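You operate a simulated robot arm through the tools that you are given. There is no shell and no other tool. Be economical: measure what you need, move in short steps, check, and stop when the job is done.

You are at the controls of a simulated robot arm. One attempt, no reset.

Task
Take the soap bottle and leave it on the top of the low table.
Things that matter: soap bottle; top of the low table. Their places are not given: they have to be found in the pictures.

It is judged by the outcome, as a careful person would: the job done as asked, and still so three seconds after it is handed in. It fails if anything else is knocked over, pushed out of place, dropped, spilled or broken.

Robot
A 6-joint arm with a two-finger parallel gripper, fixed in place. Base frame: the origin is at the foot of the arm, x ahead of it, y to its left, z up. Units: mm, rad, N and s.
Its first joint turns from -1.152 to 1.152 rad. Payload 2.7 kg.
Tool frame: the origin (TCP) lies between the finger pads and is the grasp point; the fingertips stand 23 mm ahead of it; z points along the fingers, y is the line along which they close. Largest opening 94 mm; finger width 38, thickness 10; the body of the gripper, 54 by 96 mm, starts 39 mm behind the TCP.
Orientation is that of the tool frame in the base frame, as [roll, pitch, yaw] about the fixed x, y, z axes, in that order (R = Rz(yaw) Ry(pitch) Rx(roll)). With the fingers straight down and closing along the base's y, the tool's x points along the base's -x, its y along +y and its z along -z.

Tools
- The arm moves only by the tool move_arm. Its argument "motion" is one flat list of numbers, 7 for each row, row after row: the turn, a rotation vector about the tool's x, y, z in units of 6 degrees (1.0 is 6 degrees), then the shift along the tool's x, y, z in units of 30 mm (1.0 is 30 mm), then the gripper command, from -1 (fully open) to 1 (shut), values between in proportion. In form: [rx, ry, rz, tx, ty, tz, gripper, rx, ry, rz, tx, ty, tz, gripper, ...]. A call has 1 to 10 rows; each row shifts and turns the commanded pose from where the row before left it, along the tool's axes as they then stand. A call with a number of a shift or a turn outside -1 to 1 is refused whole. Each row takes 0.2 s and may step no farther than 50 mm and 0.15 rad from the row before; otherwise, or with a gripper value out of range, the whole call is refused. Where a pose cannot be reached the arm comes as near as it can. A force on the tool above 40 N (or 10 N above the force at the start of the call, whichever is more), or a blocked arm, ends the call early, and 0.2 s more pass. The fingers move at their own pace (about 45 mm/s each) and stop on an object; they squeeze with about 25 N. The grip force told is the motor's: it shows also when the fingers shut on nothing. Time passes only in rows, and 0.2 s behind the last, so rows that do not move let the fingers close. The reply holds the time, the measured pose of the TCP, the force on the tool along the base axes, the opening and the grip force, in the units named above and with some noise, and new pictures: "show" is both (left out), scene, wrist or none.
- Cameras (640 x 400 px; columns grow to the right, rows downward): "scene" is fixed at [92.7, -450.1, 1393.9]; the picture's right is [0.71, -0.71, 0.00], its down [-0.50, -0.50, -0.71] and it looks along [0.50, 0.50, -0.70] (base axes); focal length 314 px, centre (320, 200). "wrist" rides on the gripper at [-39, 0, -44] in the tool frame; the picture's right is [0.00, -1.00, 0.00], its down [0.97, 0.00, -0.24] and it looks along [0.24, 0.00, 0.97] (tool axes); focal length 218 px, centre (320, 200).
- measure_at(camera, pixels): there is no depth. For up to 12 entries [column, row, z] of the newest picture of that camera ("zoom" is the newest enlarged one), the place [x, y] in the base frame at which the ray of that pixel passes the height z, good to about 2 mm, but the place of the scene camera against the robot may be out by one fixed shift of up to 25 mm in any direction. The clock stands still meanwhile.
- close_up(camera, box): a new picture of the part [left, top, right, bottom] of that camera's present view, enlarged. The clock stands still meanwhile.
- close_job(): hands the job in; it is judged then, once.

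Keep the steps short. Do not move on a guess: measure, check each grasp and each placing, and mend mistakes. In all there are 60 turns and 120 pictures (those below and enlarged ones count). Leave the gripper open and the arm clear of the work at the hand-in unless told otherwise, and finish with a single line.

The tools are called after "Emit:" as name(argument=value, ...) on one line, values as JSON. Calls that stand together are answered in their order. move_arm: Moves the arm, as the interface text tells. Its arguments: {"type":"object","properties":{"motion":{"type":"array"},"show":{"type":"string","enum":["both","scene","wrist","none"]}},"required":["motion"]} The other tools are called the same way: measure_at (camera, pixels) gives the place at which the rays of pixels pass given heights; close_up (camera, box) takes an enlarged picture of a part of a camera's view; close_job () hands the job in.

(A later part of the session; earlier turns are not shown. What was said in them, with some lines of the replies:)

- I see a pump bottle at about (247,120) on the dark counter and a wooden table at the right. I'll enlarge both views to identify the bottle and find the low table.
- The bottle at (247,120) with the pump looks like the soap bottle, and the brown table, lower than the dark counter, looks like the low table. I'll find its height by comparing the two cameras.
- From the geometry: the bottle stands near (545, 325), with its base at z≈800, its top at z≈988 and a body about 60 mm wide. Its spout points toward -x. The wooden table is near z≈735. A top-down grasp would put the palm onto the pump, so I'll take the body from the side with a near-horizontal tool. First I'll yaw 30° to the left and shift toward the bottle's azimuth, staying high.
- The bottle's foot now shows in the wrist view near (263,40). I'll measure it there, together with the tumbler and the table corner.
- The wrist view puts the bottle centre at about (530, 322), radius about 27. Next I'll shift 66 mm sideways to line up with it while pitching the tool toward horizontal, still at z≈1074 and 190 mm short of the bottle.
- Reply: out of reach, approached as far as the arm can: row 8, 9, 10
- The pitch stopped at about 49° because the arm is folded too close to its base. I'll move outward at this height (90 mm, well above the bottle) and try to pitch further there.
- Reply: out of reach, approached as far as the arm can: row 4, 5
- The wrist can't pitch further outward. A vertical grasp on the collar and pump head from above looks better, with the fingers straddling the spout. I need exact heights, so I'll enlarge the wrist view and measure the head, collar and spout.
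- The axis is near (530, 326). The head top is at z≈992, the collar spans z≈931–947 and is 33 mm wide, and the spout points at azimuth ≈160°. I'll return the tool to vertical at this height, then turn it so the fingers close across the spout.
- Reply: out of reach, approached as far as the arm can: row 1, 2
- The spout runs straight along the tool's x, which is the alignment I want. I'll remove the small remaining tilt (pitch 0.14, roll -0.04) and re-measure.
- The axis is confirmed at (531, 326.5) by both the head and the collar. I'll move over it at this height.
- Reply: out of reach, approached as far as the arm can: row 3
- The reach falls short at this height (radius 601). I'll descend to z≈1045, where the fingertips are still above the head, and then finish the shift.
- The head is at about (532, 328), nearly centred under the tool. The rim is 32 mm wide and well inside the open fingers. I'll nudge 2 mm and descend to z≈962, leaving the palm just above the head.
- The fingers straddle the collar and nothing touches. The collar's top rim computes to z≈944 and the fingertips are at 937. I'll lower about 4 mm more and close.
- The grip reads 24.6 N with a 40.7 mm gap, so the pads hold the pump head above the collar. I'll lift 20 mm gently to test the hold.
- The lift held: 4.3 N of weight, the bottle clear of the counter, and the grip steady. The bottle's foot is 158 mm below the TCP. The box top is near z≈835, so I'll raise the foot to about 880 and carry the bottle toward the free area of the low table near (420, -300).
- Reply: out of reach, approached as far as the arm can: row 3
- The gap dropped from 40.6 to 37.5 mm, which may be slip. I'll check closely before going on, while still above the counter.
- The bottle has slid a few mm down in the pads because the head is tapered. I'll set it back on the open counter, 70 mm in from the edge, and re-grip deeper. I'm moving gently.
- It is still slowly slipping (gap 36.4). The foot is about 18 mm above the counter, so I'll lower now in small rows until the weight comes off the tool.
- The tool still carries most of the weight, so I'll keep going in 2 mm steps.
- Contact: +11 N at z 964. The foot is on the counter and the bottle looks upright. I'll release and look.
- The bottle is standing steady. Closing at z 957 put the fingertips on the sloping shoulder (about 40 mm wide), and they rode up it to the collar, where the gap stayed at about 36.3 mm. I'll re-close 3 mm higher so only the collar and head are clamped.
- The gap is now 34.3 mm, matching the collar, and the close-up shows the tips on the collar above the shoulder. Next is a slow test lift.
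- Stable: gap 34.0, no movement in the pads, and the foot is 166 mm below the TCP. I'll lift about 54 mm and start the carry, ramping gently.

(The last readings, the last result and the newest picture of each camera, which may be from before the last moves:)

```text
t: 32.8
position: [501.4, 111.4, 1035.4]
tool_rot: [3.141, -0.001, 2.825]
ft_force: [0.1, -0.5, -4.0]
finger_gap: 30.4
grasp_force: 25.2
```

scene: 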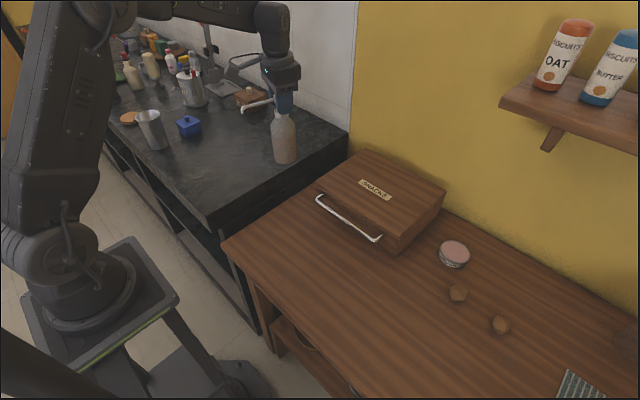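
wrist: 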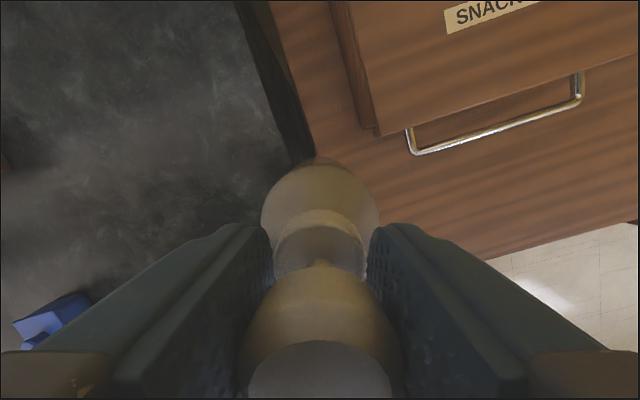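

The gap fell again, to 30.4 mm. Before anything else I'll check how far the bottle has slipped.

Emit:
close_up(camera="scene", box=[225, 70, 345, 170])

Emit:
close_up(camera="wrist", box=[220, 150, 420, 400])

```text
4.00 times, centred on (285, 120) of scene
```

zoom: 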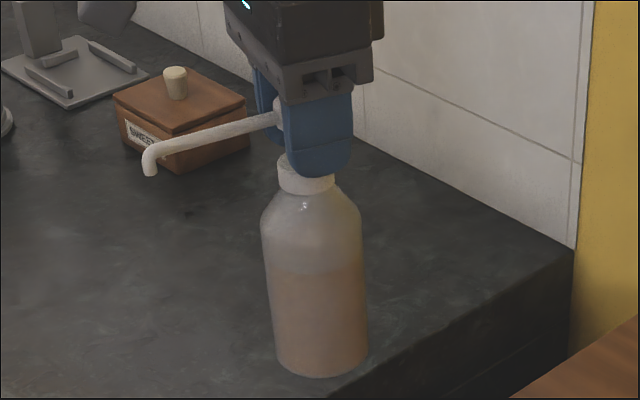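

```text
1.60 times, centred on (320, 275) of wrist
```

zoom: 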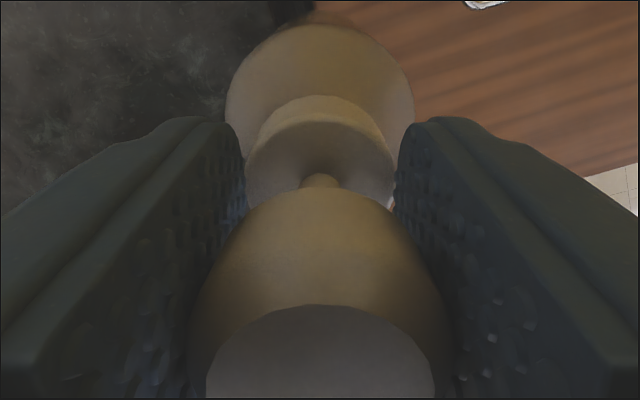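

It slid only about 3 mm, and the collar top and head are still deep between the pads (at least 25 mm of margin). The nearest free table area is only about 215 mm away, at about (400, -80), well clear of the box handle. I'll take the smooth short carry there and watch the gap.

Emit:
move_arm(motion=[0, 0, 0, 0.05, -0.3, 0, 1, 0, 0, 0, 0.1, -0.6, 0, 1, 0, 0, 0, 0.14, -0.8, 0, 1, 0, 0, 0, 0.15, -0.9, 0, 1, 0, 0, 0, 0.15, -0.9, 0, 1, 0, 0, 0, 0.15, -0.9, 0, 1, 0, 0, 0, 0.15, -0.9, 0, 1, 0, 0, 0, 0.14, -0.8, 0, 1, 0, 0, 0, 0.1, -0.6, 0, 1, 0, 0, 0, 0.07, -0.4, 0, 1], show="both")

Emit:
close_up(camera="scene", box=[220, 60, 420, 240])

```text
t: 35.0
position: [402.8, -79.4, 1035.0]
tool_rot: [-3.142, 0.001, 2.828]
ft_force: [1.0, -0.4, -3.4]
finger_gap: 30.5
grasp_force: 25.3
```

scene: 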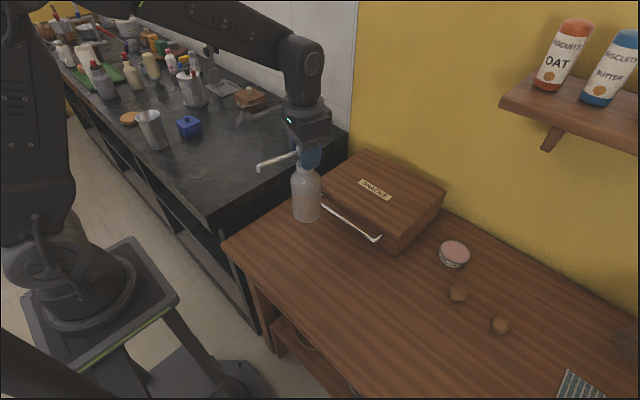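
wrist: 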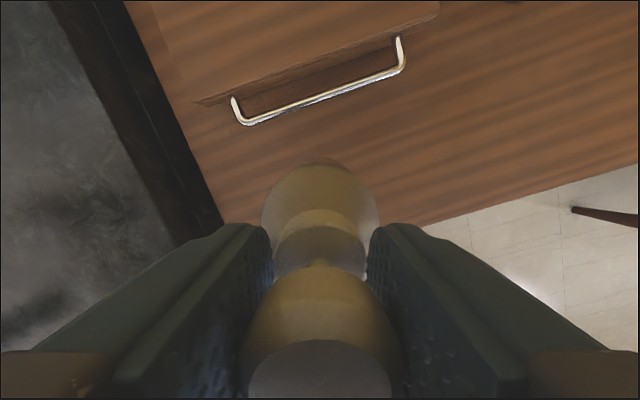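

```text
2.22 times, centred on (320, 150) of scene
```

zoom: 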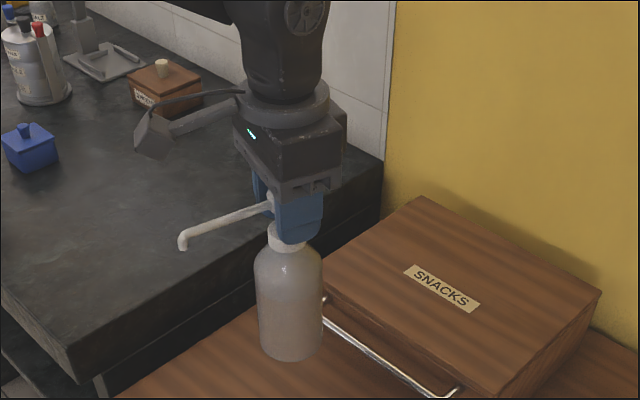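

The gap is stable at 30.5. Before lowering I'll check the table edges and the handle against this spot.

Emit:
measure_at(camera="wrist", pixels=[[425, 224, 740], [425, 224, 710], [600, 177, 730], [225, 218, 740], [185, 130, 740], [185, 130, 710], [245, 124, 790], [400, 72, 790], [195, 102, 740], [437, 12, 740]])

Emit:
measure_at(camera="scene", pixels=[[380, 238, 790], [322, 196, 790], [222, 241, 730], [300, 317, 730], [307, 214, 860], [307, 214, 870], [390, 256, 740], [390, 256, 710]])

```text
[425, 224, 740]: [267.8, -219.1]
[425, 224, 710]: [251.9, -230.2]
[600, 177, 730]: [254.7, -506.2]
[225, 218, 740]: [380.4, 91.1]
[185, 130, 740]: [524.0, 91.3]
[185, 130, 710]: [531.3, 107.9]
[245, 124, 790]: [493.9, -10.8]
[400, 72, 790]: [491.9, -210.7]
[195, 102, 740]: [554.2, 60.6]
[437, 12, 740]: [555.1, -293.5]
```

```text
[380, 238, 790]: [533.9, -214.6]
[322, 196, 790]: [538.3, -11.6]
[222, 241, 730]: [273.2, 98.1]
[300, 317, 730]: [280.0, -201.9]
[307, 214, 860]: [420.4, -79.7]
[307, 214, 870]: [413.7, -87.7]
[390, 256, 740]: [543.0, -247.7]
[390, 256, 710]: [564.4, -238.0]
```

The spot is 145 mm from the front edge, 170 mm from the left edge and about 60 mm clear of the handle. I'll lower 105 mm gently, then go in small steps.

Emit:
move_arm(motion=[0, 0, 0, 0, 0, 0.2, 1, 0, 0, 0, 0, 0, 0.4, 1, 0, 0, 0, 0, 0, 0.5, 1, 0, 0, 0, 0, 0, 0.6, 1, 0, 0, 0, 0, 0, 0.6, 1, 0, 0, 0, 0, 0, 0.5, 1, 0, 0, 0, 0, 0, 0.4, 1, 0, 0, 0, 0, 0, 0.2, 1, 0, 0, 0, 0, 0, 0.1, 1, 0, 0, 0, 0, 0, 0, 1], show="scene")

Emit:
close_up(camera="scene", box=[240, 120, 400, 270])

```text
t: 37.2
position: [402.4, -79.6, 930.4]
tool_rot: [3.141, 0.001, 2.825]
ft_force: [-0.6, -0.6, -3.8]
finger_gap: 30.7
grasp_force: 24.8
```

scene: 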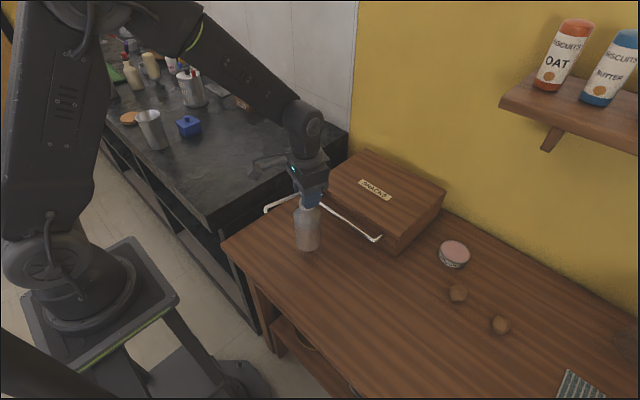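

```text
2.67 times, centred on (320, 195) of scene
```

zoom: 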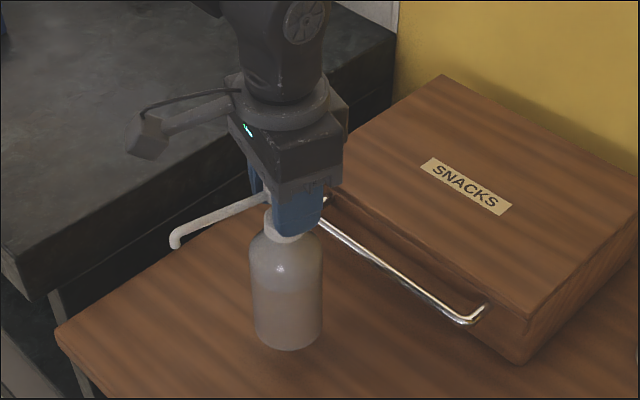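

The foot is about 25 mm above the table. I'll lower 14 mm, then feel for contact.

Emit:
move_arm(motion=[0, 0, 0, 0, 0, 0.2, 1, 0, 0, 0, 0, 0, 0.17, 1, 0, 0, 0, 0, 0, 0.1, 1, 0, 0, 0, 0, 0, 0, 1], show="none")

Emit:
move_arm(motion=[0, 0, 0, 0, 0, 0.1, 1, 0, 0, 0, 0, 0, 0, 1], show="none")

Emit:
move_arm(motion=[0, 0, 0, 0, 0, 0.07, 1, 0, 0, 0, 0, 0, 0, 1], show="none")

```text
t: 38.2
position: [401.1, -79.1, 916.3]
tool_rot: [-3.141, -0.001, 2.825]
ft_force: [-0.3, 0.5, -4.0]
finger_gap: 30.4
grasp_force: 24.8
```

```text
t: 38.8
position: [402.4, -79.7, 913.2]
tool_rot: [3.142, 0.0, 2.824]
ft_force: [0.2, 0.4, -3.8]
finger_gap: 30.7
grasp_force: 24.5
```

```text
t: 39.4
position: [400.0, -79.3, 910.4]
tool_rot: [-3.141, 0.0, 2.826]
ft_force: [0.3, 0.8, -3.2]
finger_gap: 30.6
grasp_force: 24.5
```

No contact yet. I'll continue in small steps.

Emit:
move_arm(motion=[0, 0, 0, 0, 0, 0.08, 1, 0, 0, 0, 0, 0, 0, 1], show="none")

Emit:
move_arm(motion=[0, 0, 0, 0, 0, 0.07, 1, 0, 0, 0, 0, 0, 0, 1], show="scene")

Emit:
close_up(camera="scene", box=[260, 180, 360, 270])

```text
t: 40.0
position: [401.9, -78.8, 909.0]
tool_rot: [-3.14, 0.0, 2.827]
ft_force: [-0.3, -0.1, -3.2]
finger_gap: 30.7
grasp_force: 24.8
```

```text
t: 40.6
position: [401.1, -79.4, 905.8]
tool_rot: [-3.141, 0.001, 2.825]
ft_force: [-0.3, -0.7, -3.2]
finger_gap: 30.6
grasp_force: 24.9
```

scene: 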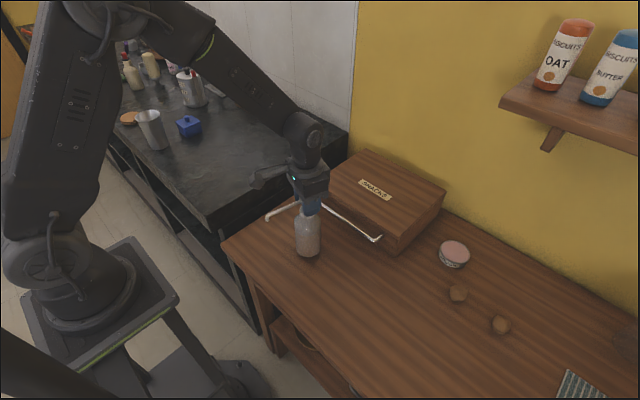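

```text
4.44 times, centred on (310, 225) of scene
```

zoom: 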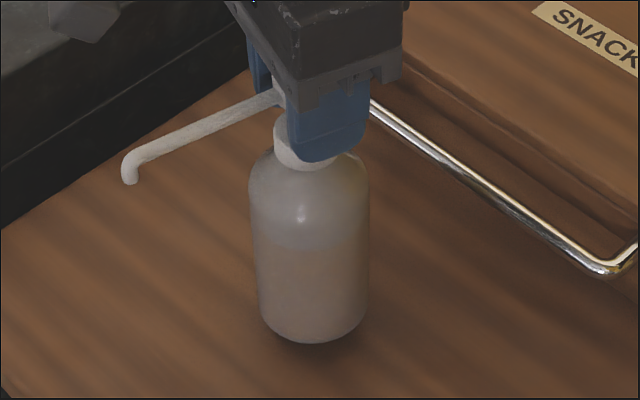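

There is still a small shadow gap under the foot, so I'll continue.

Emit:
move_arm(motion=[0, 0, 0, 0, 0, 0.08, 1, 0, 0, 0, 0, 0, 0, 1], show="none")

Emit:
move_arm(motion=[0, 0, 0, 0, 0, 0.07, 1, 0, 0, 0, 0, 0, 0, 1], show="none")

Emit:
move_arm(motion=[0, 0, 0, 0, 0, 0.06, 1, 0, 0, 0, 0, 0, 0, 1], show="none")

```text
t: 41.2
position: [401.6, -79.5, 903.2]
tool_rot: [3.142, 0.001, 2.825]
ft_force: [0.3, 0.3, -3.8]
finger_gap: 30.6
grasp_force: 25.1
```

```text
t: 41.8
position: [400.7, -80.1, 901.5]
tool_rot: [-3.14, 0.0, 2.825]
ft_force: [-0.7, 0.3, -2.5]
finger_gap: 30.7
grasp_force: 25.3
```

```text
t: 42.4
position: [401.8, -79.5, 899.6]
tool_rot: [-3.141, 0.0, 2.825]
ft_force: [0.4, 1.5, -4.0]
finger_gap: 30.3
grasp_force: 25.3
```

Emit:
move_arm(motion=[0, 0, 0, 0, 0, 0.07, 1, 0, 0, 0, 0, 0, 0, 1], show="none")

Emit:
move_arm(motion=[0, 0, 0, 0, 0, 0.06, 1, 0, 0, 0, 0, 0, 0, 1], show="scene")

Emit:
close_up(camera="scene", box=[260, 180, 360, 270])

```text
t: 43.0
position: [401.1, -80.4, 896.2]
tool_rot: [3.141, 0.0, 2.827]
ft_force: [0.6, -0.3, -4.6]
finger_gap: 30.7
grasp_force: 25.2
```

```text
t: 43.6
position: [402.1, -79.5, 895.9]
tool_rot: [-3.141, 0.001, 2.826]
ft_force: [0.0, 0.4, -3.5]
finger_gap: 30.3
grasp_force: 25.0
```

scene: 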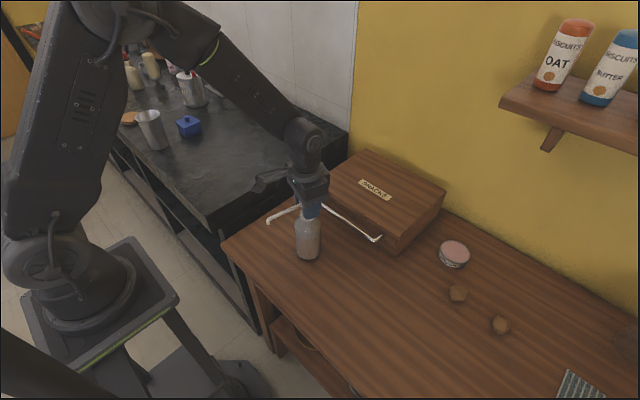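

```text
4.44 times, centred on (310, 225) of scene
```

zoom: 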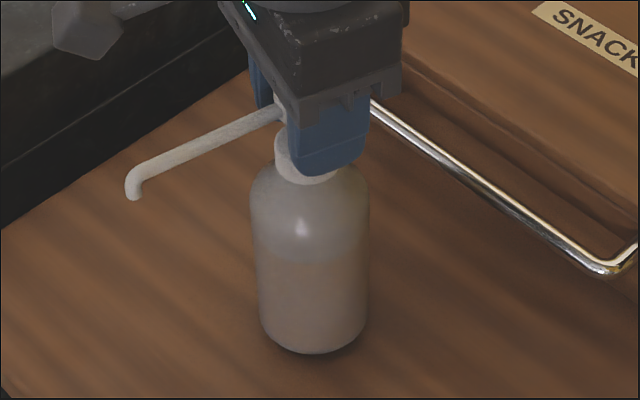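

Still a few mm above the table; the shadow is shrinking. I'll continue with 2 mm steps.

Emit:
move_arm(motion=[0, 0, 0, 0, 0, 0.06, 1, 0, 0, 0, 0, 0, 0, 1], show="none")

Emit:
move_arm(motion=[0, 0, 0, 0, 0, 0.06, 1, 0, 0, 0, 0, 0, 0, 1], show="none")

```text
t: 44.2
position: [401.8, -79.1, 893.1]
tool_rot: [-3.141, 0.0, 2.826]
ft_force: [0.7, -0.3, -4.6]
finger_gap: 30.5
grasp_force: 25.4
```

```text
t: 44.8
position: [403.0, -79.2, 892.0]
tool_rot: [-3.141, 0.0, 2.826]
ft_force: [0.1, 1.0, -3.4]
finger_gap: 30.5
grasp_force: 25.5
```

Emit:
move_arm(motion=[0, 0, 0, 0, 0, 0.06, 1, 0, 0, 0, 0, 0, 0, 1], show="none")

Emit:
move_arm(motion=[0, 0, 0, 0, 0, 0.06, 1, 0, 0, 0, 0, 0, 0, 1], show="none")

```text
t: 45.4
position: [401.3, -79.8, 891.3]
tool_rot: [-3.141, -0.001, 2.826]
ft_force: [-0.6, 0.2, -4.2]
finger_gap: 30.6
grasp_force: 25.1
```

```text
t: 46.0
position: [401.1, -79.4, 889.0]
tool_rot: [3.14, 0.001, 2.825]
ft_force: [-0.3, 0.4, -1.2]
finger_gap: 30.7
grasp_force: 25.5
```

The force is rising (-4.2 to -1.2 N), which suggests first contact. One more 1.2 mm step, then a look.

Emit:
move_arm(motion=[0, 0, 0, 0, 0, 0.04, 1, 0, 0, 0, 0, 0, 0, 1], show="scene")

Emit:
close_up(camera="scene", box=[260, 180, 360, 270])

```text
t: 46.6
position: [401.6, -79.0, 888.1]
tool_rot: [3.141, 0.0, 2.827]
ft_force: [-1.9, 1.5, 5.5]
finger_gap: 30.2
grasp_force: 24.9
```

scene: 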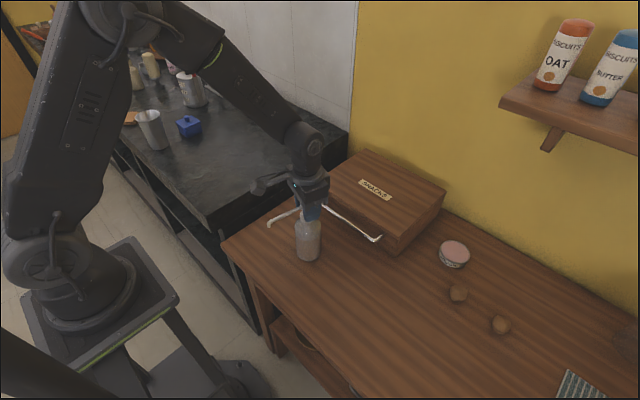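

```text
4.44 times, centred on (310, 225) of scene
```

zoom: 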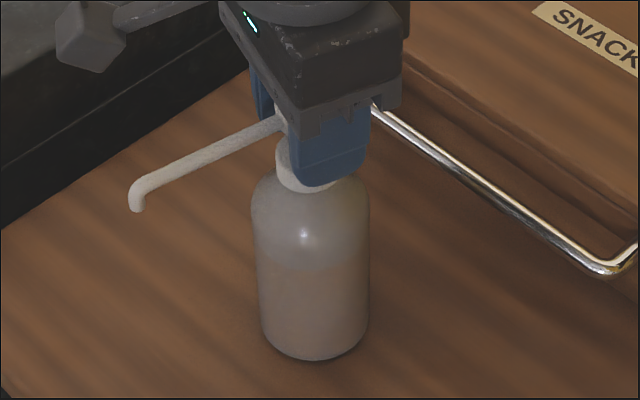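

The foot rests on the table (+5.5 N, shadow closed). I'll open the fingers gently in place.

Emit:
move_arm(motion=[0, 0, 0, 0, 0, -0.02, 1, 0, 0, 0, 0, 0, 0, 0.2, 0, 0, 0, 0, 0, 0, -0.3, 0, 0, 0, 0, 0, 0, -1, 0, 0, 0, 0, 0, 0, -1, 0, 0, 0, 0, 0, 0, -1, 0, 0, 0, 0, 0, 0, -1], show="both")

Emit:
close_up(camera="scene", box=[260, 180, 360, 270])

```text
t: 48.2
position: [401.6, -80.3, 888.7]
tool_rot: [3.141, 0.001, 2.825]
ft_force: [-0.4, 0.5, -1.1]
finger_gap: 94.0
grasp_force: 0.1
```

scene: 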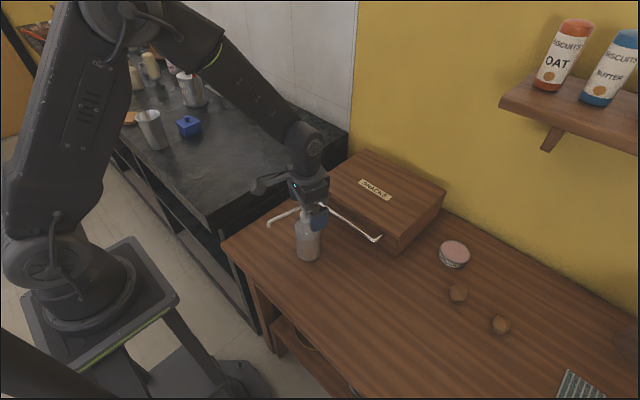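
wrist: 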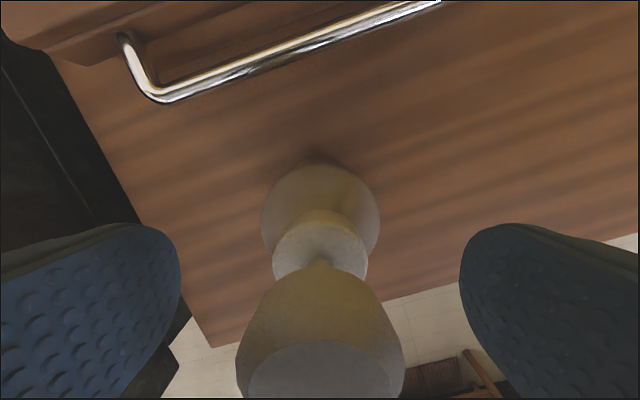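

```text
4.44 times, centred on (310, 225) of scene
```

zoom: 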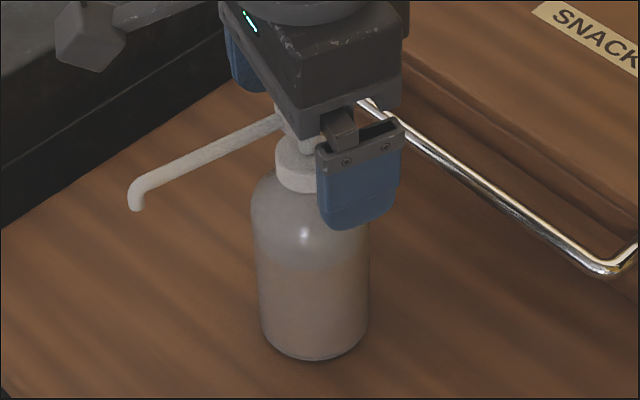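

The bottle stands on its own with the fingers fully open around it. I'll raise the tool straight up, clear of the pump.

Emit:
move_arm(motion=[0, 0, 0, 0, 0, -0.4, -1, 0, 0, 0, 0, 0, -0.8, -1, 0, 0, 0, 0, 0, -1, -1, 0, 0, 0, 0, 0, -1, -1, 0, 0, 0, 0, 0, -1, -1, 0, 0, 0, 0, 0, -1, -1, 0, 0, 0, 0, 0, 0, -1], show="both")

Emit:
close_up(camera="scene", box=[220, 120, 420, 270])

```text
t: 49.8
position: [400.7, -80.7, 1045.0]
tool_rot: [3.14, 0.001, 2.826]
ft_force: [-1.4, -0.2, -1.1]
finger_gap: 94.1
grasp_force: 0.1
```

scene: 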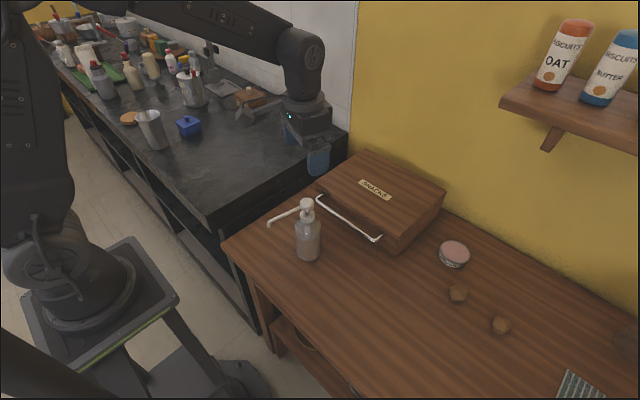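
wrist: 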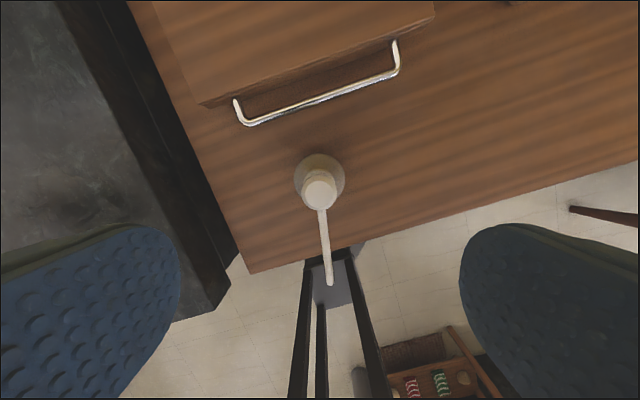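

```text
2.67 times, centred on (320, 195) of scene
```

zoom: 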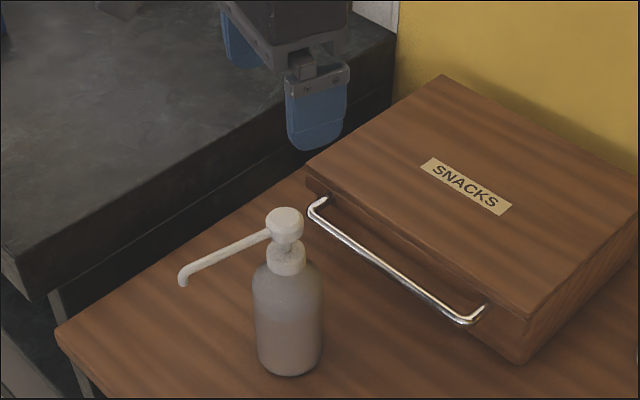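

The bottle stands upright and whole on the low table, nothing else has moved, and the open gripper is about 130 mm above the pump. I'm handing the job in.

Emit:
close_job()

```text
The job is handed in.
```

The soap bottle is standing upright on the top of the low table, the gripper is open and the arm is clear.
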